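You operate a simulated robot arm through the tools that you are given. There is no shell and no other tool. Be economical: measure what you need, move in short steps, check, and stop when the job is done.

You are at the controls of a simulated two-armed robot. One attempt, no reset.

## Task
Vent the red line, lift out the capped sub and hold it while you unscrew its cap.
Fine: cap and sub go in the green test tray; leave the vent valve and the shield open. Set down upright: capped sub.

It is judged by the outcome, as a careful person would: the job done as asked, and still so three seconds after it is handed in. It fails if anything else is knocked over, pushed out of place, dropped, spilled or broken. A push-on lid holds only when it is set on centred and level and pressed home; a screw cap is set on level and turned clockwise until tight.

## Robot
Two 7-joint arms with two-finger parallel grippers on one trunk, on a base that drives. Base frame: it is fixed to the floor where the robot stands at the start and does not move with it; the origin is under the middle of the robot, x ahead of it, y to its left, z up. Readings come in m, rad, newtons and seconds.
The left shoulder is at the start at [0.06, 0.144, 0.926], the right one opposite. With the tool pointing down near the work surface each hand reaches from about 0.3 to 0.72 m from the robot's upright axis, wherever it stands, measured 20 degrees to its own side. Places, roughly: black vent valve [0.6, 0.1, 0.9]; capped sub (5x5x11 cm) [0.6, 0.6, 0.9]; clear shield [0.6, 0.5, 1]; inside of the green test tray [0.5, -0.4, 0.9]; red gauge [0.7, 0.2, 0.9]; shield latch [0.5, 0.4, 1]. Payload 1.57 kg a hand.
Tool frame (each hand has its own): the origin (TCP) lies between the finger pads and is the grasp point; the fingertips stand 0.03 m ahead of it; z points along the fingers, y is the line along which they close. The gripper opens to 0.11 m. The fingers are 0.024 m wide and 0.012 m thick; the gripper's body (0.048 by 0.112 m) begins 0.078 m behind the TCP.
Orientation is that of the tool frame in the base frame, as a unit quaternion [x, y, z, w]. With the fingers straight down and closing along the base's y, the tool's x points along the base's -x, its y along +y and its z along -z.

## Interface
- The arms move only by the tool servo_tool. It takes "left_increments", "right_increments" or both (then of equal length, played together; a hand with none holds still); each is a list of rows, each an object (a shift or turn left out is 0, a gripper value left out holds the last) with "delta_rot": the turn, a rotation vector about the tool's x, y, z in rad, a list of three; "offset": the shift along the tool's x, y, z in m, a list of three; "gripper": the closure, from 0 (fully open) to 1 (shut). In form: [{"delta_rot": [wx, wy, wz], "offset": [x, y, z], "gripper": gripper}, ...]. A call has 1 to 10 rows; each row is the pose to reach, as a shift and turn from the pose commanded when the call began, along the tool's axes at that moment. A row lasts 0.2 s, in which the tool goes at most 0.05 m and 0.15 rad; a call with a longer step from one row to the next is refused whole, and so is a gripper value outside its range. Where a pose cannot be reached the arm comes as near as it can. A force on the tool above 80 N (or 10 N above the force at the start of the call, whichever is more), or a blocked arm, ends the call early, and 0.2 s more pass. The fingers move at their own pace (about 0.045 m/s each) and stop on an object; they squeeze with about 42 N. The grip force told is the motor's: it shows also when the fingers shut on nothing. Time passes only in rows, and 0.2 s behind the last, so rows that repeat a pose let the fingers close. The reply holds the time, the measured pose of the TCP, the force on the tool along the base axes, the opening and the grip force, in the units named above and with some noise, with the torque about the TCP (base axes, N m) and any sound that the robot's microphone picked up.
- Cameras (640 x 400 px; columns grow to the right, rows downward): "scene" is now at [0.0471, 0.0042, 1.5385]; the picture's right is [0.04, -1.00, 0.00], its down [-0.73, -0.03, -0.69] and it looks along [0.68, 0.03, -0.73] (base axes); focal length 273 px, centre (320, 200). "left" rides on the left gripper at [0.07, -0.016, -0.141] in its tool frame; the picture's right is [0.23, 0.97, 0.00], its down [-0.86, 0.20, -0.48] and it looks along [-0.47, 0.11, 0.88] (tool axes); focal length 222 px, centre (320, 200). "right" rides on the right gripper at [0.07, 0.016, -0.141] in its tool frame; the picture's right is [-0.23, 0.97, 0.00], its down [-0.86, -0.20, -0.48] and it looks along [-0.47, -0.11, 0.88] (tool axes); focal length 222 px, centre (320, 200). There is no depth. A picture from a camera that has moved, and an enlarged one, comes with that camera's place and axes in the base frame and with its lens.
- capture(camera): a new picture of that camera. The clock stands still meanwhile.
- slide_trunk(by): slides the trunk up (or, below 0, down) by that many m; the arms and the scene camera ride with it, the base frame stays. It gives what a move gives, with no picture.
- roll_base(legs): drives the robot by 1 to 6 legs, each [ahead, left, turn to the left] in m, m and rad, along the robot's own axes; the way and the turn of a leg run together, so that a leg with both is an arc; at most 1.5 m and 3.142 rad a leg. The arms and the cameras ride along, it lands a little off, and it stops where it bumps. It gives what a move gives.
- pan_tilt(pan, tilt): turns the head with the scene camera to pan (to the left, within 1.501 rad either way) and tilt (down, from -0.506 to 1.204), counted from straight ahead of the robot. It gives what a move gives.
- inspect(camera, box): a new picture of the part [left, top, right, bottom] of that camera's present view, enlarged. The clock stands still meanwhile.
- hand_in(): hands the job in; it is judged then, once.

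Work in short steps. Places have to be worked out from the pictures, the camera data and where the tool is seen: move nearer, look again, correct. Check each grasp and each placing, and mend what went wrong. You have 120 turns and 92 pictures in all, those below and enlarged ones among them. Open the grippers and draw the arms clear of the work before you hand the job in, unless the task says otherwise; then end with one line.

The tools are called after ">>>" as name(argument=value, ...) on one line, values as JSON. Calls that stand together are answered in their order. servo_tool: Moves the arms, as the interface text tells. Its arguments: {"type":"object","properties":{"left_increments":{"type":"array","items":{"type":"object","properties":{"delta_rot":{"type":"array","items":{"type":"number"}},"offset":{"type":"array","items":{"type":"number"}},"gripper":{"type":"number"}}}},"right_increments":{"type":"array","items":{"type":"object","properties":{"delta_rot":{"type":"array","items":{"type":"number"}},"offset":{"type":"array","items":{"type":"number"}},"gripper":{"type":"number"}}}}},"required":[]} The other tools are called the same way: slide_trunk (by) slides the trunk up or down; roll_base (legs) drives the base; pan_tilt (pan, tilt) turns the head that bears the scene camera; capture (camera) takes a picture; inspect (camera, box) takes an enlarged picture of a part of a camera's view; hand_in () hands the job in.

At the start:

```text
time_s: 0.0
left_tcp_pos: [0.3945, 0.3822, 1.0]
left_tool_rot: [0.0, 1.0, 0.0, 0.0]
left_force: [-0.2, -0.1, -1.1]
left_wrist_torque: [0.01, 0.01, -0.02]
left_opening: 0.1101
left_grip_force: 0.0
right_tcp_pos: [0.4599, -0.0043, 0.9996]
right_tool_rot: [0.001, 1.0, 0.0, 0.0]
right_force: [0.4, -1.4, -0.4]
right_wrist_torque: [-0.03, 0.01, 0.0]
right_opening: 0.1098
right_grip_force: 0.0
trunk travel left (down, up): [-0.525, 0.065]
robot x, y, heading: [-0.001, 0.0052, -0.001]
head pan, tilt: [0.042, 0.815]
```

scene: 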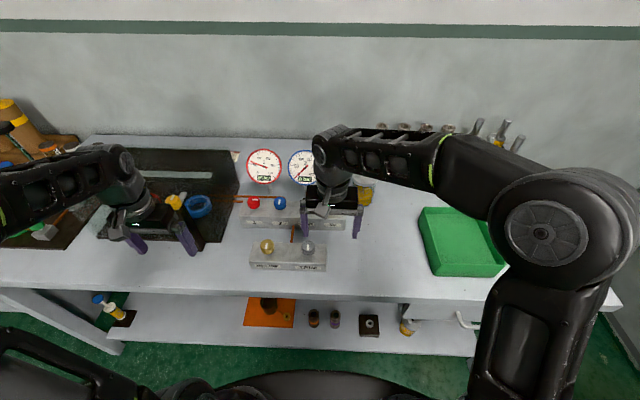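
right: 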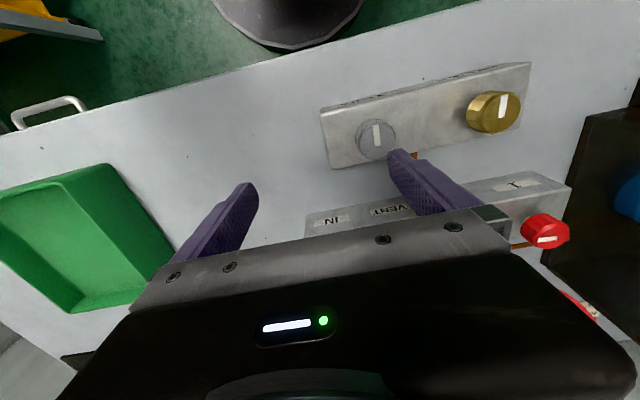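
left: 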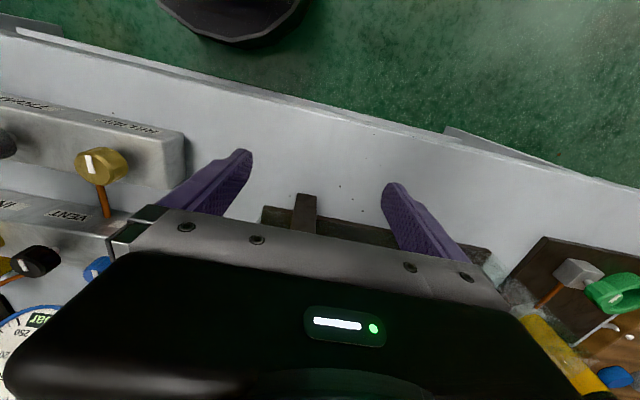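

The arms hide parts of the bench; I look closer at the scene first.

>>> inspect(camera="scene", box=[80, 130, 260, 280])

>>> inspect(camera="scene", box=[220, 130, 400, 280])

```text
2.67 times, centred on (170, 205) of scene
camera zoom: at [0.0471, 0.0042, 1.5385], right [0.04, -1.0, 0.0], down [-0.73, -0.03, -0.69], along [0.68, 0.03, -0.73], focal length 728 px, centre (720, 187)
```

zoom: 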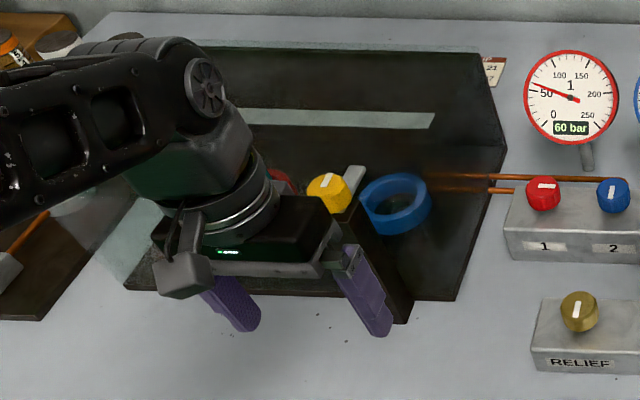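

```text
2.67 times, centred on (310, 205) of scene
camera zoom: at [0.0471, 0.0042, 1.5385], right [0.04, -1.0, 0.0], down [-0.73, -0.03, -0.69], along [0.68, 0.03, -0.73], focal length 728 px, centre (347, 187)
```

zoom: 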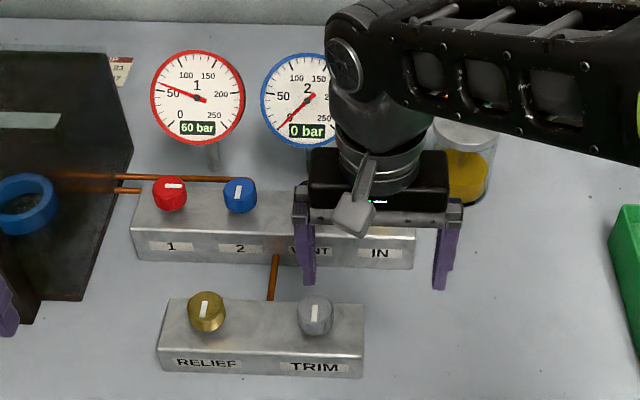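

Clear both arms up and back so that I can see the whole setup.

>>> servo_tool(left_increments=[{"offset": [0, 0, -0.05]}, {"offset": [0.04, 0, -0.08]}, {"offset": [0.08, 0, -0.1]}, {"offset": [0.12, 0, -0.1]}, {"offset": [0.16, 0.02, -0.1]}, {"offset": [0.18, 0.04, -0.1]}], right_increments=[{"offset": [0, 0, -0.05]}, {"offset": [0, -0.05, -0.05]}, {"offset": [0.03, -0.09, -0.05]}, {"offset": [0.06, -0.13, -0.05]}, {"offset": [0.1, -0.16, -0.05]}, {"offset": [0.14, -0.19, -0.05]}])

>>> capture(camera="scene")

```text
time_s: 1.4
left_tcp_pos: [0.2139, 0.4257, 1.1025]
left_tool_rot: [0.0, 1.0, 0.0, 0.001]
left_force: [-0.5, 0.3, 0.4]
left_wrist_torque: [0.04, -0.09, 0.03]
left_opening: 0.11
left_grip_force: 0.0
right_tcp_pos: [0.3164, -0.1969, 1.05]
right_tool_rot: [-0.002, 1.0, -0.001, 0.0]
right_force: [-0.9, 0.4, 0.2]
right_wrist_torque: [0.02, 0.0, 0.0]
right_opening: 0.11
right_grip_force: 0.1
trunk travel left (down, up): [-0.525, 0.065]
robot x, y, heading: [-0.0038, -0.0002, 0.004]
head pan, tilt: [0.042, 0.815]
```

```text
86 pictures are left
camera scene: at [0.0456, 0.0036, 1.5386], right [0.04, -1.0, 0.0], down [-0.73, -0.03, -0.69], along [0.69, 0.03, -0.73], focal length 273 px, centre (320, 200)
```

scene: 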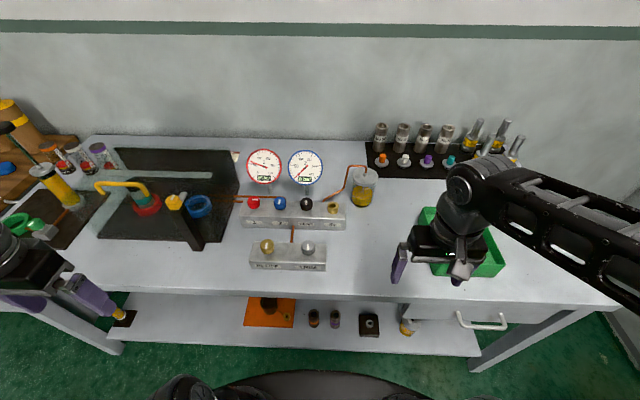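

>>> inspect(camera="scene", box=[85, 140, 245, 260])

>>> inspect(camera="scene", box=[230, 140, 390, 280])

>>> inspect(camera="scene", box=[0, 120, 140, 260])

```text
3.33 times, centred on (165, 200) of scene
camera zoom: at [0.0456, 0.0036, 1.5386], right [0.04, -1.0, 0.0], down [-0.73, -0.03, -0.69], along [0.69, 0.03, -0.73], focal length 910 px, centre (837, 200)
```

zoom: 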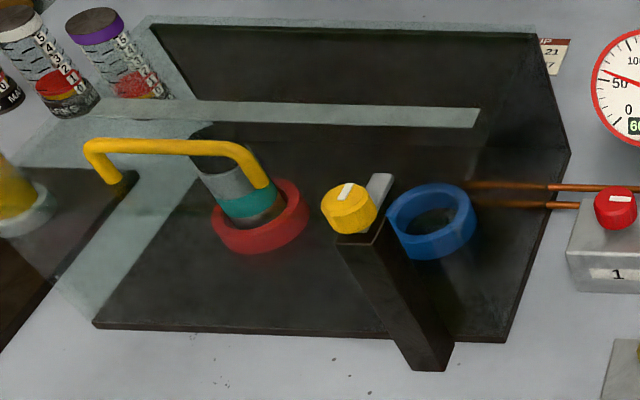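

```text
2.86 times, centred on (310, 210) of scene
camera zoom: at [0.0456, 0.0036, 1.5386], right [0.04, -1.0, 0.0], down [-0.73, -0.03, -0.69], along [0.69, 0.03, -0.73], focal length 780 px, centre (349, 171)
```

zoom: 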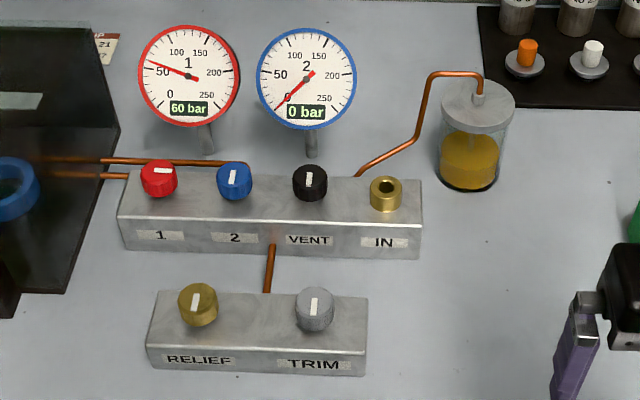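

```text
2.86 times, centred on (70, 190) of scene
camera zoom: at [0.0456, 0.0036, 1.5386], right [0.04, -1.0, 0.0], down [-0.73, -0.03, -0.69], along [0.69, 0.03, -0.73], focal length 780 px, centre (1034, 229)
```

zoom: 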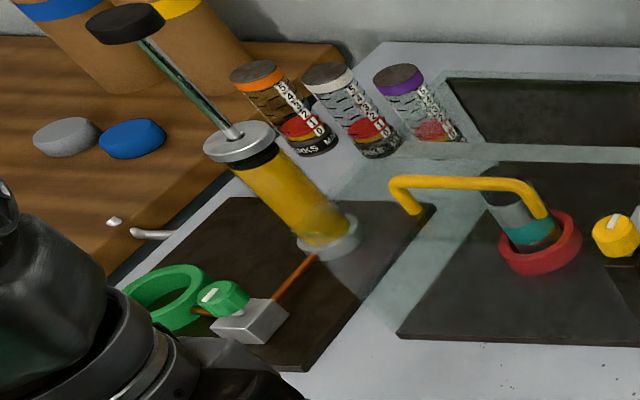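

The capped sub sits in the red socket behind a clear shield with a yellow handle; the latch is on a post. Let me look with the left wrist camera and from a panned head.

>>> capture(camera="left")

>>> pan_tilt(pan=0.7, tilt=0.75)

>>> capture(camera="scene")

```text
82 pictures are left
camera left: at [0.1437, 0.4084, 1.2428], right [-0.23, 0.97, 0.0], down [0.85, 0.2, 0.48], along [0.47, 0.11, -0.88], focal length 222 px, centre (320, 200)
```

left: 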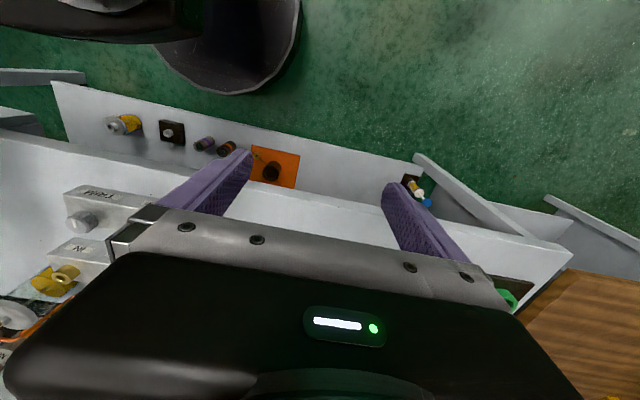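

```text
time_s: 2.4
left_tcp_pos: [0.215, 0.4247, 1.1013]
left_tool_rot: [0.0, 1.0, 0.001, 0.0]
left_force: [-0.4, 0.0, -0.7]
left_wrist_torque: [0.0, 0.0, -0.05]
left_opening: 0.1099
left_grip_force: 0.1
right_tcp_pos: [0.3201, -0.196, 1.0511]
right_tool_rot: [0.0, 1.0, 0.0, 0.0]
right_force: [0.5, 0.2, -0.9]
right_wrist_torque: [-0.04, 0.01, 0.0]
right_opening: 0.11
right_grip_force: 0.0
trunk travel left (down, up): [-0.525, 0.065]
robot x, y, heading: [0.0024, 0.0011, -0.003]
head pan, tilt: [0.7, 0.75]
```

```text
81 pictures are left
camera scene: at [0.0306, 0.0541, 1.5438], right [0.64, -0.77, 0.0], down [-0.52, -0.44, -0.73], along [0.56, 0.47, -0.68], focal length 273 px, centre (320, 200)
```

scene: 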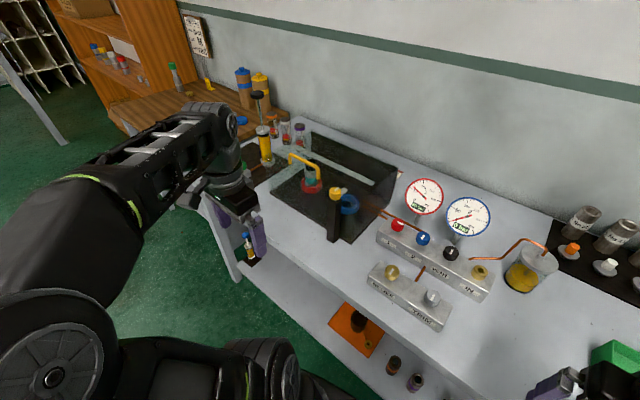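

>>> inspect(camera="scene", box=[250, 110, 410, 250])

>>> inspect(camera="scene", box=[360, 170, 560, 330])

```text
2.86 times, centred on (330, 180) of scene
camera zoom: at [0.0306, 0.0541, 1.5438], right [0.64, -0.77, 0.0], down [-0.52, -0.44, -0.73], along [0.56, 0.47, -0.68], focal length 780 px, centre (291, 257)
```

zoom: 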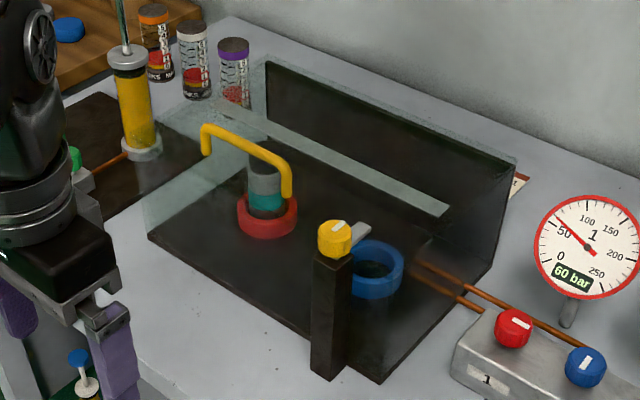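

```text
2.50 times, centred on (460, 250) of scene
camera zoom: at [0.0306, 0.0541, 1.5438], right [0.64, -0.77, 0.0], down [-0.52, -0.44, -0.73], along [0.56, 0.47, -0.68], focal length 682 px, centre (-30, 75)
```

zoom: 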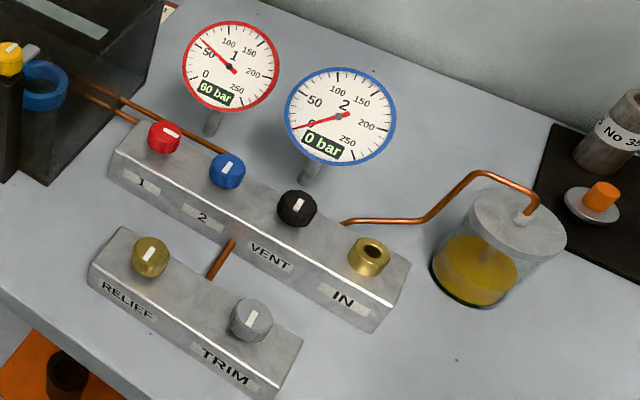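

The vent knob is around (0.61, 0.07). I'll bring the right hand above it, half-closed and pre-turned +45° so a CCW quarter turn stays in range.

>>> servo_tool(right_increments=[{"offset": [-0.02, 0.026, 0], "delta_rot": [0, 0, 0.078], "gripper": 0.45}, {"offset": [-0.05, 0.053, 0], "delta_rot": [0, 0, 0.157]}, {"offset": [-0.08, 0.08, 0], "delta_rot": [0, 0, 0.235]}, {"offset": [-0.11, 0.107, 0], "delta_rot": [0, 0, 0.314]}, {"offset": [-0.14, 0.134, 0], "delta_rot": [0, 0, 0.393]}, {"offset": [-0.17, 0.16, 0], "delta_rot": [0, 0, 0.471]}, {"offset": [-0.2, 0.187, 0], "delta_rot": [0, 0, 0.55]}, {"offset": [-0.23, 0.214, 0], "delta_rot": [0, 0, 0.628]}, {"offset": [-0.26, 0.24, 0], "delta_rot": [0, 0, 0.707]}, {"offset": [-0.29, 0.266, 0], "delta_rot": [0, 0, 0.785]}])

>>> pan_tilt(pan=0.25, tilt=0.8)

>>> capture(camera="scene")

>>> capture(camera="right")

```text
time_s: 4.6
left_tcp_pos: [0.2154, 0.4248, 1.1018]
left_tool_rot: [-0.001, 1.0, 0.0, 0.0]
left_force: [-0.4, 0.2, -0.3]
left_wrist_torque: [0.0, -0.02, 0.01]
left_opening: 0.1099
left_grip_force: 0.0
right_tcp_pos: [0.5494, 0.0115, 1.0623]
right_tool_rot: [0.323, 0.946, 0.003, 0.004]
right_force: [-1.0, -0.2, -0.2]
right_wrist_torque: [0.01, 0.03, -0.03]
right_opening: 0.0605
right_grip_force: 0.1
right hand out of reach, approached as far as the arm can: row 9, 10
trunk travel left (down, up): [-0.525, 0.065]
robot x, y, heading: [0.0016, 0.0, 0.003]
head pan, tilt: [0.7, 0.75]
```

```text
time_s: 5.5
left_tcp_pos: [0.2139, 0.4245, 1.1022]
left_tool_rot: [0.0, 1.0, -0.001, 0.001]
left_force: [-0.5, -0.4, 0.9]
left_wrist_torque: [0.01, 0.01, -0.04]
left_opening: 0.11
left_grip_force: 0.0
right_tcp_pos: [0.5498, 0.0115, 1.0608]
right_tool_rot: [0.325, 0.946, 0.003, 0.004]
right_force: [0.3, 0.5, 0.1]
right_wrist_torque: [-0.01, 0.03, -0.01]
right_opening: 0.0603
right_grip_force: 0.1
trunk travel left (down, up): [-0.525, 0.065]
robot x, y, heading: [0.0019, -0.0005, 0.002]
head pan, tilt: [0.25, 0.799]
```

```text
78 pictures are left
camera scene: at [0.0455, 0.0208, 1.5398], right [0.25, -0.97, 0.0], down [-0.69, -0.18, -0.7], along [0.68, 0.17, -0.72], focal length 273 px, centre (320, 200)
```

scene: 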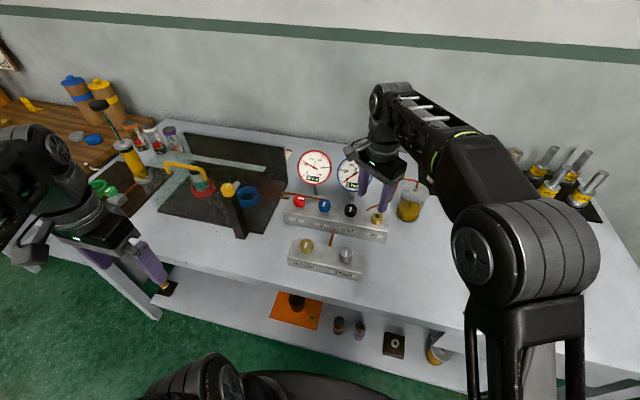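

```text
77 pictures are left
camera right: at [0.5043, 0.0668, 1.202], right [0.78, 0.63, 0.01], down [0.55, -0.68, 0.48], along [0.31, -0.37, -0.88], focal length 222 px, centre (320, 200)
```

right: 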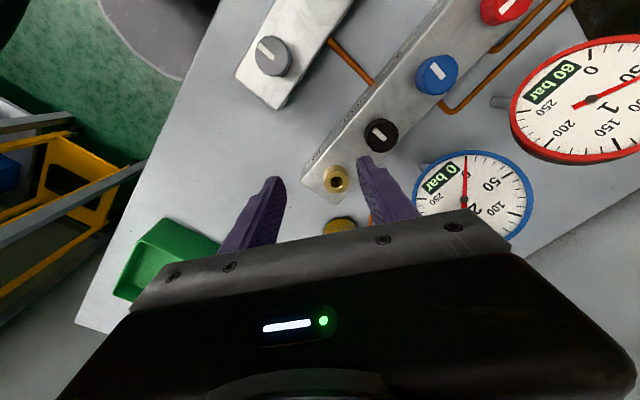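

The right arm is at its limit here. I'll draw the right hand back and drive 0.3 m left, so the vent falls on the right hand's side and the shield on the left hand's.

>>> servo_tool(right_increments=[{"offset": [0.03, 0, -0.01], "delta_rot": [0, 0, -0.13]}, {"offset": [0.07, 0, -0.02], "delta_rot": [0, 0, -0.26]}, {"offset": [0.11, 0, -0.03], "delta_rot": [0, 0, -0.39]}, {"offset": [0.15, 0, -0.03], "delta_rot": [0, 0, -0.5]}, {"offset": [0.19, 0, -0.03], "delta_rot": [0, 0, -0.6]}])

>>> roll_base(legs=[[0, 0.3, 0]])

>>> capture(camera="scene")

```text
time_s: 6.7
left_tcp_pos: [0.2151, 0.4257, 1.1011]
left_tool_rot: [0.0, 1.0, 0.0, 0.0]
left_force: [0.3, 0.4, -0.5]
left_wrist_torque: [0.04, -0.01, 0.01]
left_opening: 0.11
left_grip_force: 0.1
right_tcp_pos: [0.3979, 0.1317, 1.0929]
right_tool_rot: [0.03, 1.0, 0.002, 0.006]
right_force: [-0.6, 0.2, -0.2]
right_wrist_torque: [-0.02, 0.0, 0.01]
right_opening: 0.0606
right_grip_force: 0.1
trunk travel left (down, up): [-0.525, 0.065]
robot x, y, heading: [0.0016, 0.0021, -0.004]
head pan, tilt: [0.25, 0.799]
```

```text
time_s: 8.8
left_tcp_pos: [0.2114, 0.7251, 1.1008]
left_tool_rot: [-0.003, 1.0, -0.001, 0.0]
left_force: [0.2, -1.0, -0.4]
left_wrist_torque: [-0.02, -0.01, 0.02]
left_opening: 0.11
left_grip_force: 0.0
right_tcp_pos: [0.3969, 0.4314, 1.0909]
right_tool_rot: [0.027, 1.0, 0.001, 0.005]
right_force: [-0.4, 0.0, -0.5]
right_wrist_torque: [-0.01, 0.04, -0.02]
right_opening: 0.0606
right_grip_force: 0.0
trunk travel left (down, up): [-0.525, 0.065]
robot x, y, heading: [-0.002, 0.3005, 0.009]
head pan, tilt: [0.25, 0.799]
```

```text
76 pictures are left
camera scene: at [0.0442, 0.3191, 1.5398], right [0.25, -0.97, 0.0], down [-0.69, -0.18, -0.7], along [0.67, 0.18, -0.72], focal length 273 px, centre (320, 200)
```

scene: 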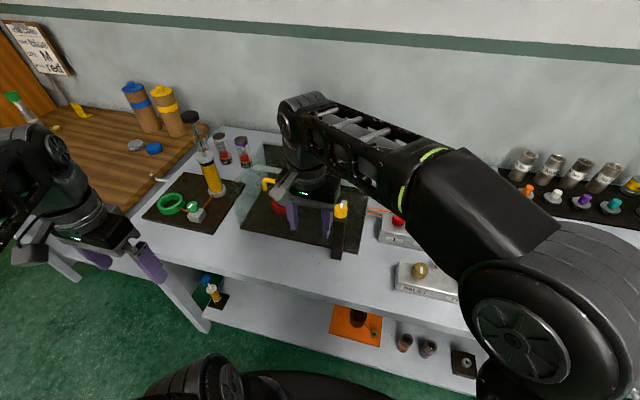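

Hand is near the post; lift a bit and swing the right hand right, away from the shield, toward above the vent knob.

>>> servo_tool(right_increments=[{"offset": [0, -0.02, -0.04]}, {"offset": [0, -0.065, -0.04], "delta_rot": [0, 0, 0.1]}, {"offset": [0, -0.11, -0.03], "delta_rot": [0, 0, 0.2]}, {"offset": [0, -0.155, -0.02], "delta_rot": [0, 0, 0.3]}, {"offset": [-0.01, -0.2, -0.01], "delta_rot": [0, 0, 0.4]}, {"offset": [-0.03, -0.24, 0], "delta_rot": [0, 0, 0.5]}, {"offset": [-0.07, -0.265, 0.0], "delta_rot": [0, 0, 0.6]}, {"offset": [-0.11, -0.29, 0.0], "delta_rot": [0, 0, 0.7]}, {"offset": [-0.155, -0.31, 0.01], "delta_rot": [0, 0, 0.73]}, {"offset": [-0.195, -0.33, 0.02], "delta_rot": [0, 0, 0.73]}])

>>> capture(camera="right")

```text
refused: row 9 steps farther than a row can; nothing moved
```

```text
75 pictures are left
camera right: at [0.3272, 0.4516, 1.2331], right [0.28, 0.96, 0.0], down [0.84, -0.25, 0.49], along [0.47, -0.13, -0.87], focal length 222 px, centre (320, 200)
```

right: 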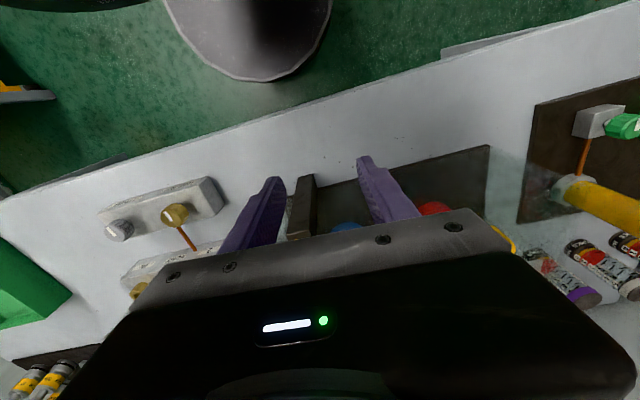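

Retry with smaller steps at the end.

>>> servo_tool(right_increments=[{"offset": [0, -0.02, -0.04]}, {"offset": [0, -0.065, -0.04], "delta_rot": [0, 0, 0.1]}, {"offset": [0, -0.11, -0.03], "delta_rot": [0, 0, 0.2]}, {"offset": [0, -0.155, -0.02], "delta_rot": [0, 0, 0.3]}, {"offset": [-0.01, -0.2, -0.01], "delta_rot": [0, 0, 0.4]}, {"offset": [-0.03, -0.24, 0], "delta_rot": [0, 0, 0.5]}, {"offset": [-0.07, -0.265, 0.0], "delta_rot": [0, 0, 0.6]}, {"offset": [-0.11, -0.285, 0.0], "delta_rot": [0, 0, 0.7]}, {"offset": [-0.15, -0.305, 0.0], "delta_rot": [0, 0, 0.73]}, {"offset": [-0.19, -0.325, 0.01], "delta_rot": [0, 0, 0.73]}])

>>> capture(camera="right")

>>> capture(camera="scene")

```text
time_s: 11.0
left_tcp_pos: [0.212, 0.7239, 1.1021]
left_tool_rot: [-0.004, 1.0, 0.0, 0.0]
left_force: [-0.7, -0.2, -0.6]
left_wrist_torque: [-0.01, 0.0, -0.03]
left_opening: 0.11
left_grip_force: 0.1
right_tcp_pos: [0.5581, 0.1009, 1.084]
right_tool_rot: [0.382, 0.924, 0.004, 0.005]
right_force: [-1.6, 0.2, -0.4]
right_wrist_torque: [0.0, 0.0, 0.01]
right_opening: 0.0603
right_grip_force: 0.1
right hand out of reach, approached as far as the arm can: row 1, 2, 10
trunk travel left (down, up): [-0.525, 0.065]
robot x, y, heading: [0.0006, 0.2961, 0.008]
head pan, tilt: [0.25, 0.799]
```

```text
74 pictures are left
camera right: at [0.5201, 0.1612, 1.2257], right [0.85, 0.53, 0.01], down [0.46, -0.75, 0.48], along [0.26, -0.4, -0.88], focal length 222 px, centre (320, 200)
```

right: 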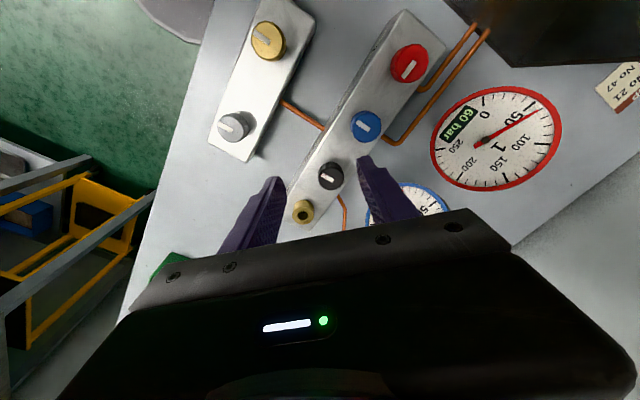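

```text
73 pictures are left
camera scene: at [0.0443, 0.3186, 1.5398], right [0.25, -0.97, 0.0], down [-0.69, -0.18, -0.7], along [0.67, 0.18, -0.72], focal length 273 px, centre (320, 200)
```

scene: 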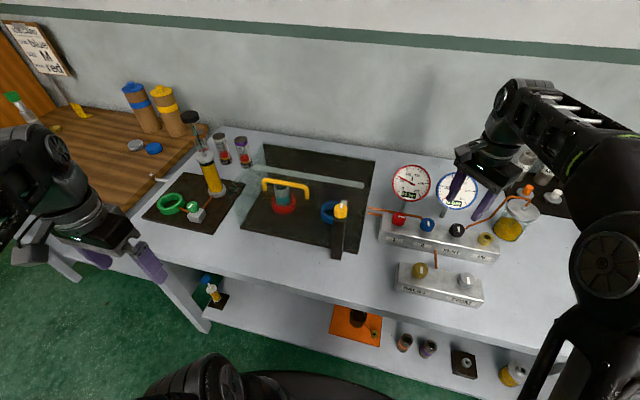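

Vent knob top triangulates to about (0.60, 0.069, 0.93). Move above it, then look again.

>>> servo_tool(right_increments=[{"offset": [0, 0, 0.04]}, {"offset": [0, 0, 0.08]}, {"offset": [-0.027, 0.006, 0.095]}, {"offset": [-0.055, 0.011, 0.1]}, {"offset": [-0.055, 0.011, 0.1]}])

>>> capture(camera="right")

>>> inspect(camera="scene", box=[370, 140, 550, 270])

```text
time_s: 12.2
left_tcp_pos: [0.2113, 0.7236, 1.1024]
left_tool_rot: [-0.004, 1.0, 0.0, -0.001]
left_force: [0.3, 0.5, -0.2]
left_wrist_torque: [0.0, -0.01, 0.01]
left_opening: 0.1103
left_grip_force: 0.1
right_tcp_pos: [0.6064, 0.0711, 0.9848]
right_tool_rot: [0.382, 0.924, 0.003, 0.004]
right_force: [0.0, -0.6, 1.0]
right_wrist_torque: [0.0, -0.02, 0.0]
right_opening: 0.0606
right_grip_force: 0.1
trunk travel left (down, up): [-0.525, 0.065]
robot x, y, heading: [-0.0012, 0.2966, 0.008]
head pan, tilt: [0.25, 0.799]
```

```text
72 pictures are left
camera right: at [0.5663, 0.1314, 1.1258], right [0.85, 0.53, 0.01], down [0.46, -0.75, 0.48], along [0.26, -0.4, -0.88], focal length 222 px, centre (320, 200)
```

right: 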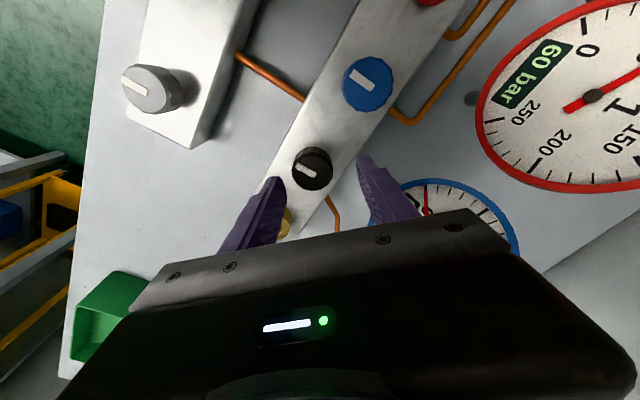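

```text
3.08 times, centred on (460, 205) of scene
camera zoom: at [0.0439, 0.318, 1.5398], right [0.25, -0.97, 0.0], down [-0.69, -0.18, -0.7], along [0.67, 0.18, -0.72], focal length 840 px, centre (-111, 185)
```

zoom: 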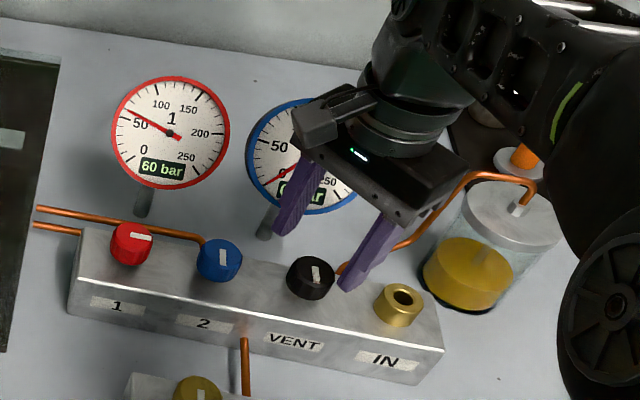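

Knob centre is about 7 mm along −tool y from the hand's axis. Correct and descend to z≈0.937, then grip.

>>> servo_tool(right_increments=[{"offset": [0, -0.007, 0.02]}, {"offset": [0, -0.007, 0.035]}, {"offset": [0, -0.007, 0.048]}, {"offset": [0, -0.007, 0.048]}])

>>> capture(camera="right")

>>> inspect(camera="scene", box=[370, 140, 550, 270])

```text
time_s: 13.2
left_tcp_pos: [0.2102, 0.7244, 1.1025]
left_tool_rot: [-0.003, 1.0, 0.0, 0.001]
left_force: [-0.5, -0.5, 0.7]
left_wrist_torque: [0.01, 0.02, 0.01]
left_opening: 0.1103
left_grip_force: 0.1
right_tcp_pos: [0.5998, 0.0661, 0.9406]
right_tool_rot: [0.382, 0.924, 0.004, 0.006]
right_force: [0.4, -0.6, 21.1]
right_wrist_torque: [-0.41, 0.66, 0.01]
right_opening: 0.0604
right_grip_force: 0.1
trunk travel left (down, up): [-0.525, 0.065]
robot x, y, heading: [-0.0031, 0.2936, 0.009]
head pan, tilt: [0.25, 0.799]
```

```text
70 pictures are left
camera right: at [0.5608, 0.1268, 1.0811], right [0.85, 0.53, 0.01], down [0.46, -0.75, 0.48], along [0.27, -0.4, -0.88], focal length 222 px, centre (320, 200)
```

right: 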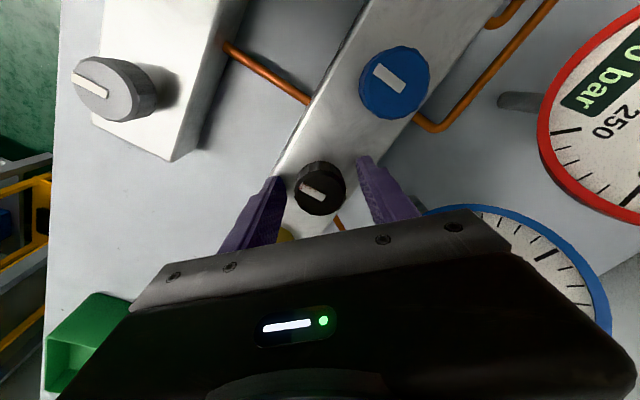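

```text
3.08 times, centred on (460, 205) of scene
camera zoom: at [0.0423, 0.3186, 1.5402], right [0.25, -0.97, 0.0], down [-0.69, -0.18, -0.7], along [0.68, 0.18, -0.72], focal length 840 px, centre (-111, 185)
```

zoom: 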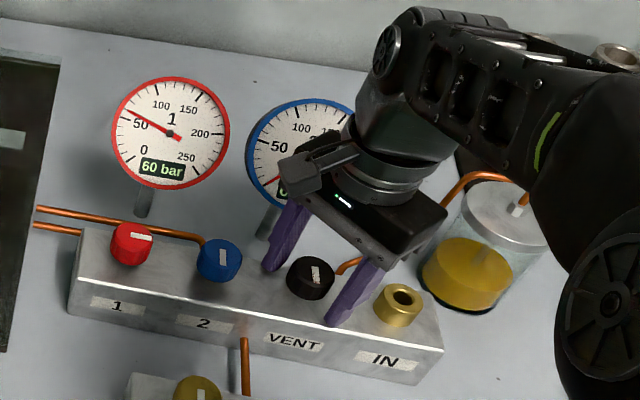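

One finger touches the block top (21 N). Lift 4 mm and close on the knob.

>>> servo_tool(right_increments=[{"offset": [0, 0, -0.008]}, {"offset": [0, 0, -0.008], "gripper": 1}, {"offset": [0, 0, -0.008]}, {"offset": [0, 0, -0.008]}, {"offset": [0, 0, -0.008]}])

>>> inspect(camera="scene", box=[370, 140, 550, 270])

```text
time_s: 14.4
left_tcp_pos: [0.2115, 0.7233, 1.1025]
left_tool_rot: [-0.003, 1.0, 0.0, 0.0]
left_force: [-0.2, 0.2, 0.2]
left_wrist_torque: [0.01, 0.01, 0.01]
left_opening: 0.1099
left_grip_force: 0.0
right_tcp_pos: [0.6001, 0.0668, 0.9455]
right_tool_rot: [0.382, 0.924, 0.003, 0.003]
right_force: [-5.5, 1.3, -3.8]
right_wrist_torque: [-0.34, 0.57, -0.01]
right_opening: 0.0355
right_grip_force: 36.2
trunk travel left (down, up): [-0.525, 0.065]
robot x, y, heading: [-0.0004, 0.3002, 0.004]
head pan, tilt: [0.25, 0.799]
```

```text
3.08 times, centred on (460, 205) of scene
camera zoom: at [0.044, 0.3177, 1.5397], right [0.25, -0.97, 0.0], down [-0.69, -0.18, -0.7], along [0.67, 0.18, -0.72], focal length 840 px, centre (-111, 185)
```

zoom: 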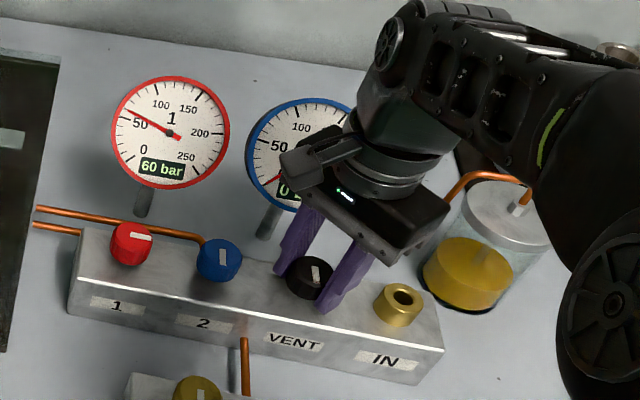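

Knob gripped (36 mm). Turn counter-clockwise a small amount first and watch torque and gauge.

>>> servo_tool(right_increments=[{"delta_rot": [0, 0, -0.1]}, {"delta_rot": [0, 0, -0.2]}, {"delta_rot": [0, 0, -0.3]}])

>>> inspect(camera="scene", box=[370, 140, 550, 270])

```text
time_s: 15.2
left_tcp_pos: [0.2108, 0.724, 1.1012]
left_tool_rot: [-0.004, 1.0, 0.001, 0.0]
left_force: [-0.2, -0.5, 0.4]
left_wrist_torque: [0.0, 0.01, -0.02]
left_opening: 0.1101
left_grip_force: 0.1
right_tcp_pos: [0.6, 0.0656, 0.945]
right_tool_rot: [0.239, 0.971, 0.002, 0.004]
right_force: [-7.7, 0.3, -3.4]
right_wrist_torque: [0.05, 1.22, 0.01]
right_opening: 0.0353
right_grip_force: 42.6
trunk travel left (down, up): [-0.525, 0.065]
robot x, y, heading: [-0.0024, 0.2963, 0.006]
head pan, tilt: [0.25, 0.799]
```

```text
3.08 times, centred on (460, 205) of scene
camera zoom: at [0.0435, 0.3176, 1.5398], right [0.25, -0.97, 0.0], down [-0.69, -0.18, -0.7], along [0.67, 0.18, -0.72], focal length 840 px, centre (-111, 185)
```

zoom: 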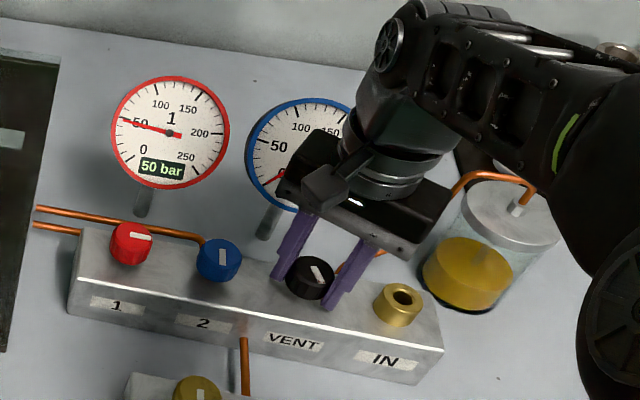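

Gauge 1 is falling (50 bar). Continue the quarter turn.

>>> servo_tool(right_increments=[{"delta_rot": [0, 0, -0.14]}, {"delta_rot": [0, 0, -0.28]}, {"delta_rot": [0, 0, -0.42]}, {"delta_rot": [0, 0, -0.56]}, {"delta_rot": [0, 0, -0.7]}, {"delta_rot": [0, 0, -0.84]}, {"delta_rot": [0, 0, -0.98]}, {"delta_rot": [0, 0, -1.12]}, {"delta_rot": [0, 0, -1.26]}])

>>> inspect(camera="scene", box=[370, 140, 550, 270])

```text
time_s: 17.2
left_tcp_pos: [0.2116, 0.7237, 1.1023]
left_tool_rot: [-0.004, 1.0, 0.0, 0.0]
left_force: [-0.2, -0.3, 0.7]
left_wrist_torque: [0.02, -0.01, -0.02]
left_opening: 0.1099
left_grip_force: 0.0
right_tcp_pos: [0.6011, 0.067, 0.9449]
right_tool_rot: [-0.38, 0.925, 0.001, 0.003]
right_force: [-18.0, 7.6, -25.9]
right_wrist_torque: [0.59, -0.26, 0.01]
right_opening: 0.0355
right_grip_force: 42.1
trunk travel left (down, up): [-0.525, 0.065]
robot x, y, heading: [-0.0027, 0.2963, 0.005]
head pan, tilt: [0.25, 0.799]
```

```text
3.08 times, centred on (460, 205) of scene
camera zoom: at [0.0443, 0.3178, 1.5397], right [0.25, -0.97, 0.0], down [-0.69, -0.18, -0.7], along [0.67, 0.18, -0.72], focal length 840 px, centre (-111, 185)
```

zoom: 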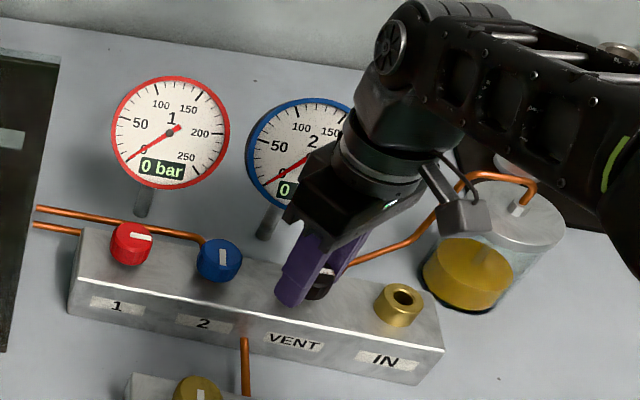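

Red line at 0 bar. Release and lift straight up, unturning after clear.

>>> servo_tool(right_increments=[{"gripper": 0.5}, {"gripper": 0.5}, {"offset": [0, 0, -0.03]}, {"offset": [0, 0, -0.06]}, {"offset": [0.03, 0, -0.09]}, {"offset": [0.06, 0, -0.1], "delta_rot": [0, 0, 0.14]}, {"offset": [0.1, 0, -0.1], "delta_rot": [0, 0, 0.28]}, {"offset": [0.14, 0, -0.1], "delta_rot": [0, 0, 0.42]}, {"offset": [0.18, 0, -0.1], "delta_rot": [0, 0, 0.56]}, {"offset": [0.2, 0, -0.1], "delta_rot": [0, 0, 0.7]}])

>>> capture(camera="scene")

>>> inspect(camera="scene", box=[220, 130, 400, 270])

>>> inspect(camera="scene", box=[0, 10, 120, 110])

```text
time_s: 19.4
left_tcp_pos: [0.2107, 0.7233, 1.1019]
left_tool_rot: [-0.003, 1.0, 0.0, 0.0]
left_force: [0.3, 0.2, -0.1]
left_wrist_torque: [-0.02, 0.02, 0.0]
left_opening: 0.11
left_grip_force: 0.1
right_tcp_pos: [0.4564, -0.075, 1.0456]
right_tool_rot: [-0.036, 0.999, 0.001, 0.005]
right_force: [-0.6, -0.1, -0.3]
right_wrist_torque: [0.02, 0.02, -0.02]
right_opening: 0.0551
right_grip_force: 0.1
trunk travel left (down, up): [-0.525, 0.065]
robot x, y, heading: [-0.0027, 0.2957, 0.008]
head pan, tilt: [0.25, 0.799]
```

```text
65 pictures are left
camera scene: at [0.0441, 0.3176, 1.5398], right [0.25, -0.97, 0.0], down [-0.69, -0.18, -0.7], along [0.67, 0.18, -0.72], focal length 273 px, centre (320, 200)
```

scene: 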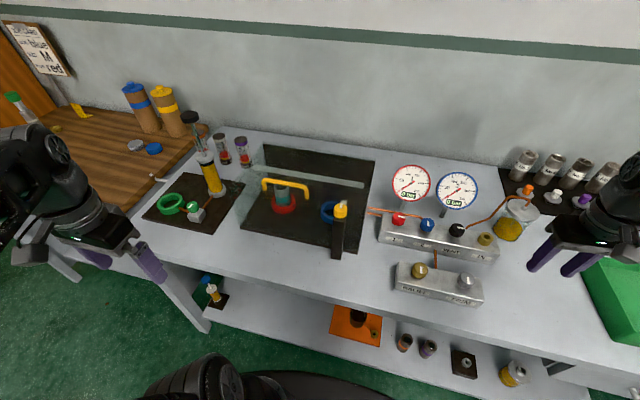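

```text
2.86 times, centred on (310, 200) of scene
camera zoom: at [0.0441, 0.3176, 1.5398], right [0.25, -0.97, 0.0], down [-0.69, -0.18, -0.7], along [0.67, 0.18, -0.72], focal length 780 px, centre (349, 200)
```

zoom: 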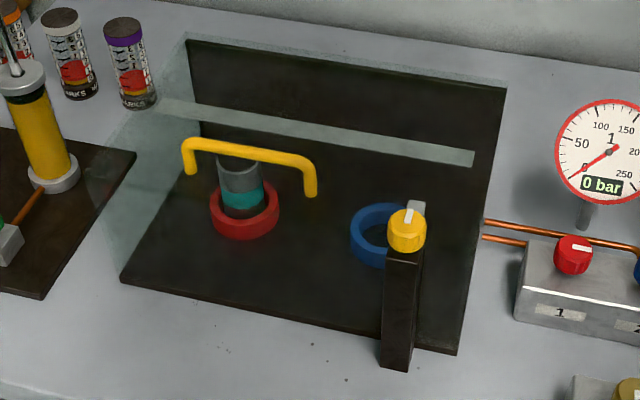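

```text
4.00 times, centred on (60, 60) of scene
camera zoom: at [0.0441, 0.3176, 1.5398], right [0.25, -0.97, 0.0], down [-0.69, -0.18, -0.7], along [0.67, 0.18, -0.72], focal length 1092 px, centre (1360, 760)
```

zoom: 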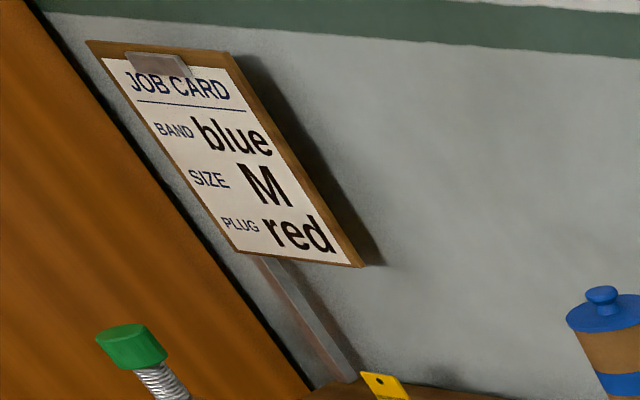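

Look closer at the shield from here at larger zoom.

>>> inspect(camera="scene", box=[238, 138, 318, 202])

>>> inspect(camera="scene", box=[310, 160, 390, 264])

```text
6.25 times, centred on (278, 170) of scene
camera zoom: at [0.0441, 0.3176, 1.5398], right [0.25, -0.97, 0.0], down [-0.69, -0.18, -0.7], along [0.67, 0.18, -0.72], focal length 1706 px, centre (582, 388)
```

zoom: 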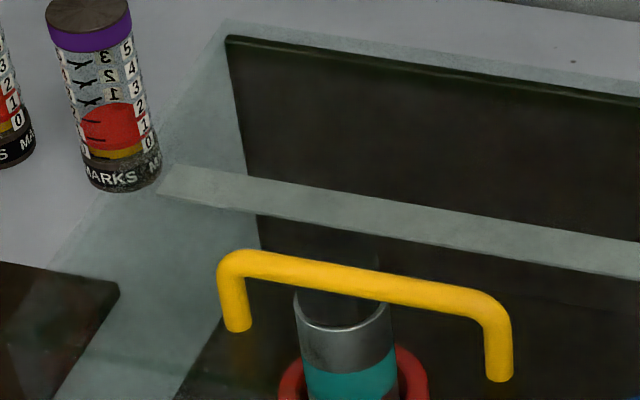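

```text
3.85 times, centred on (350, 212) of scene
camera zoom: at [0.0441, 0.3176, 1.5398], right [0.25, -0.97, 0.0], down [-0.69, -0.18, -0.7], along [0.67, 0.18, -0.72], focal length 1050 px, centre (205, 154)
```

zoom: 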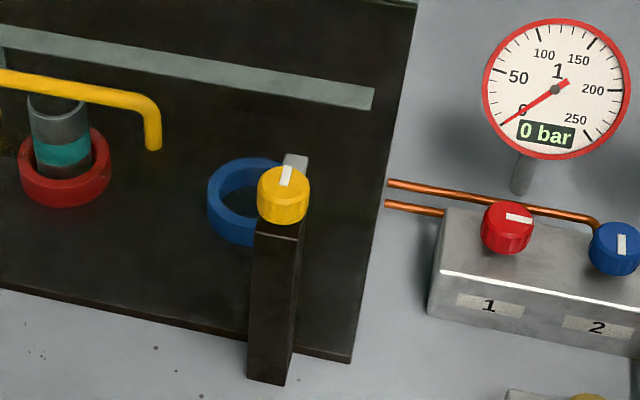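

The shield top is at z≈1.02 with the handle bar at about x 0.54, y 0.48–0.62, z 1.045; latch knob is around (0.49, 0.385, 1.04), tab pointing back over the sheet. Bring the left hand above the latch, half-closed, pre-turned.

>>> servo_tool(left_increments=[{"offset": [-0.02, -0.034, -0.02], "delta_rot": [0, 0, 0.078], "gripper": 0.45}, {"offset": [-0.045, -0.068, -0.03], "delta_rot": [0, 0, 0.157]}, {"offset": [-0.073, -0.1, -0.03], "delta_rot": [0, 0, 0.235]}, {"offset": [-0.1, -0.133, -0.03], "delta_rot": [0, 0, 0.314]}, {"offset": [-0.128, -0.167, -0.03], "delta_rot": [0, 0, 0.393]}, {"offset": [-0.157, -0.2, -0.03], "delta_rot": [0, 0, 0.471]}, {"offset": [-0.185, -0.235, -0.03], "delta_rot": [0, 0, 0.55]}, {"offset": [-0.215, -0.268, -0.03], "delta_rot": [0, 0, 0.628]}, {"offset": [-0.245, -0.303, -0.03], "delta_rot": [0, 0, 0.707]}, {"offset": [-0.275, -0.338, -0.03], "delta_rot": [0, 0, 0.785]}])

>>> capture(camera="left")

>>> capture(camera="scene")

```text
time_s: 21.6
left_tcp_pos: [0.4891, 0.3882, 1.108]
left_tool_rot: [0.377, 0.926, 0.003, 0.003]
left_force: [-0.7, -4.1, -0.4]
left_wrist_torque: [0.47, 0.02, -0.03]
left_opening: 0.0604
left_grip_force: 0.0
left hand out of reach, approached as far as the arm can: row 1, 2, 3, 4, 5, 6, 7, 8, 9, 10
right_tcp_pos: [0.4596, -0.075, 1.0439]
right_tool_rot: [-0.039, 0.999, 0.002, 0.003]
right_force: [1.1, 0.2, -0.6]
right_wrist_torque: [-0.02, 0.12, -0.02]
right_opening: 0.0547
right_grip_force: 0.0
trunk travel left (down, up): [-0.525, 0.065]
robot x, y, heading: [-0.0007, 0.2992, 0.007]
head pan, tilt: [0.25, 0.799]
```

```text
60 pictures are left
camera left: at [0.427, 0.426, 1.2484], right [0.52, 0.86, 0.01], down [0.75, -0.45, 0.48], along [0.42, -0.24, -0.88], focal length 222 px, centre (320, 200)
```

left: 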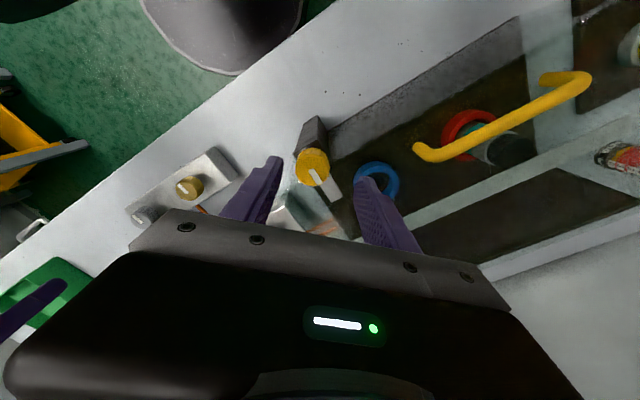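

```text
59 pictures are left
camera scene: at [0.0491, 0.3161, 1.5396], right [0.25, -0.97, 0.0], down [-0.7, -0.18, -0.69], along [0.67, 0.18, -0.72], focal length 273 px, centre (320, 200)
```

scene: 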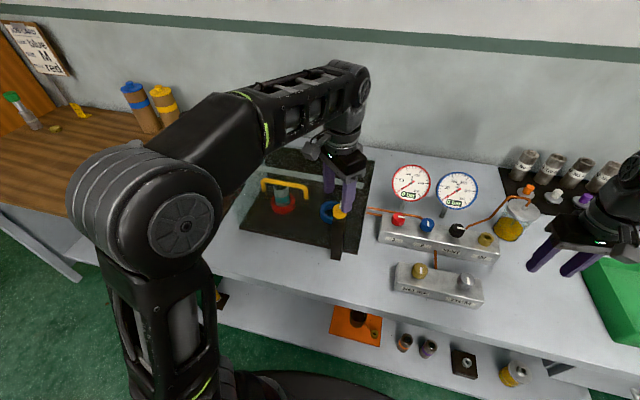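

Knob is at about (0.488, 0.384), top ≈1.055. Lower to TCP z≈1.068 and check the view.

>>> servo_tool(left_increments=[{"offset": [-0.003, -0.003, 0.015]}, {"offset": [-0.003, -0.003, 0.03]}, {"offset": [-0.003, -0.003, 0.064]}, {"offset": [-0.003, -0.003, 0.064]}])

>>> capture(camera="left")

>>> inspect(camera="scene", box=[300, 130, 400, 220])

```text
time_s: 22.6
left_tcp_pos: [0.4809, 0.3828, 1.0484]
left_tool_rot: [0.379, 0.925, 0.001, 0.007]
left_force: [-3.9, 5.1, 64.4]
left_wrist_torque: [2.07, -1.37, 0.53]
left_opening: 0.0617
left_grip_force: 0.7
right_tcp_pos: [0.4525, -0.0741, 1.0493]
right_tool_rot: [-0.038, 0.999, 0.001, 0.007]
right_force: [0.1, 0.1, 0.5]
right_wrist_torque: [0.0, -0.01, -0.01]
right_opening: 0.0548
right_grip_force: 0.1
trunk travel left (down, up): [-0.525, 0.065]
robot x, y, heading: [-0.0035, 0.2958, 0.008]
head pan, tilt: [0.25, 0.799]
```

```text
58 pictures are left
camera left: at [0.4177, 0.4204, 1.1893], right [0.52, 0.85, 0.01], down [0.74, -0.46, 0.49], along [0.42, -0.25, -0.87], focal length 222 px, centre (320, 200)
```

left: 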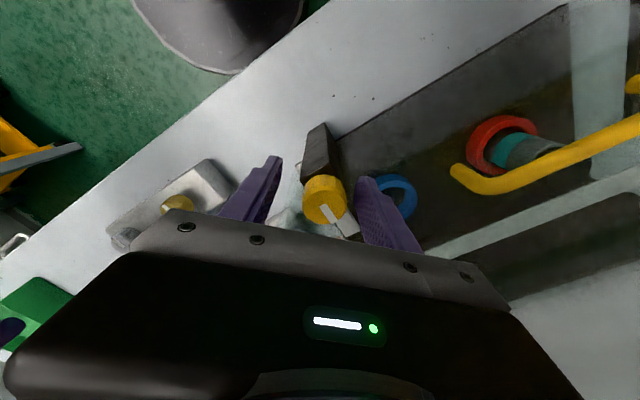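

```text
4.44 times, centred on (350, 175) of scene
camera zoom: at [0.0384, 0.3174, 1.5412], right [0.25, -0.97, 0.0], down [-0.69, -0.18, -0.7], along [0.68, 0.18, -0.71], focal length 1213 px, centre (187, 311)
```

zoom: 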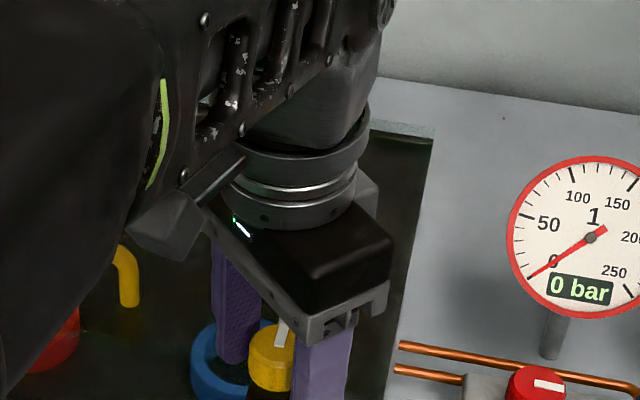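

The fingertip went too low and pressed on the sheet. Lift 18 mm at once and recheck.

>>> servo_tool(left_increments=[{"offset": [0, 0, -0.018]}, {"offset": [0, 0, -0.018]}])

>>> capture(camera="left")

```text
time_s: 23.2
left_tcp_pos: [0.4843, 0.3841, 1.059]
left_tool_rot: [0.38, 0.925, 0.0, -0.001]
left_force: [-0.4, 0.1, -0.1]
left_wrist_torque: [0.0, 0.0, 0.01]
left_opening: 0.0604
left_grip_force: 0.0
right_tcp_pos: [0.4576, -0.073, 1.0452]
right_tool_rot: [-0.038, 0.999, 0.001, 0.005]
right_force: [0.2, 0.0, 0.1]
right_wrist_torque: [0.01, 0.07, 0.02]
right_opening: 0.055
right_grip_force: 0.1
trunk travel left (down, up): [-0.525, 0.065]
robot x, y, heading: [-0.0025, 0.2942, 0.009]
head pan, tilt: [0.25, 0.799]
```

```text
56 pictures are left
camera left: at [0.4221, 0.4212, 1.1998], right [0.52, 0.85, 0.0], down [0.75, -0.46, 0.48], along [0.41, -0.25, -0.88], focal length 222 px, centre (320, 200)
```

left: 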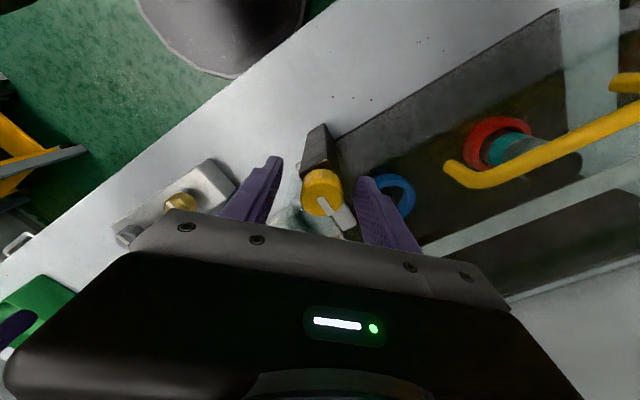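

Clear now and centred on the knob. Raise a little and close.

>>> servo_tool(left_increments=[{"offset": [0, 0, -0.005]}, {"offset": [0, 0, -0.005], "gripper": 1}, {"offset": [0, 0, -0.005]}, {"offset": [0, 0, -0.005]}, {"offset": [0, 0, -0.005]}])

>>> servo_tool(left_increments=[{"delta_rot": [0, 0, -0.1]}, {"delta_rot": [0, 0, -0.2]}])

>>> inspect(camera="left", box=[220, 120, 440, 260])

```text
time_s: 24.4
left_tcp_pos: [0.4849, 0.3855, 1.0646]
left_tool_rot: [0.379, 0.925, 0.001, 0.0]
left_force: [6.8, 5.8, 1.2]
left_wrist_torque: [0.36, -0.11, 0.08]
left_opening: 0.0319
left_grip_force: 34.7
right_tcp_pos: [0.4574, -0.0737, 1.045]
right_tool_rot: [-0.038, 0.999, 0.001, 0.005]
right_force: [0.5, 0.7, 0.2]
right_wrist_torque: [0.03, -0.02, 0.0]
right_opening: 0.0551
right_grip_force: 0.1
trunk travel left (down, up): [-0.525, 0.065]
robot x, y, heading: [0.0001, 0.2968, 0.005]
head pan, tilt: [0.25, 0.799]
```

```text
time_s: 25.0
left_tcp_pos: [0.4842, 0.3848, 1.0645]
left_tool_rot: [0.285, 0.959, 0.0, 0.001]
left_force: [4.7, 2.4, 5.8]
left_wrist_torque: [0.16, -0.1, -0.31]
left_opening: 0.0317
left_grip_force: 40.4
right_tcp_pos: [0.4567, -0.073, 1.0452]
right_tool_rot: [-0.039, 0.999, 0.002, 0.005]
right_force: [0.2, 0.0, 0.0]
right_wrist_torque: [0.01, 0.0, -0.02]
right_opening: 0.0551
right_grip_force: 0.1
trunk travel left (down, up): [-0.525, 0.065]
robot x, y, heading: [-0.002, 0.2981, 0.006]
head pan, tilt: [0.25, 0.799]
```

```text
2.86 times, centred on (330, 190) of left
camera zoom: at [0.4164, 0.4096, 1.205], right [0.34, 0.94, 0.0], down [0.83, -0.3, 0.48], along [0.45, -0.16, -0.88], focal length 635 px, centre (291, 229)
```

zoom: 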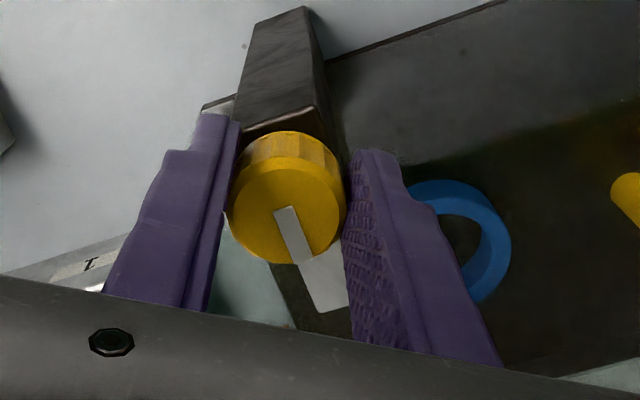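

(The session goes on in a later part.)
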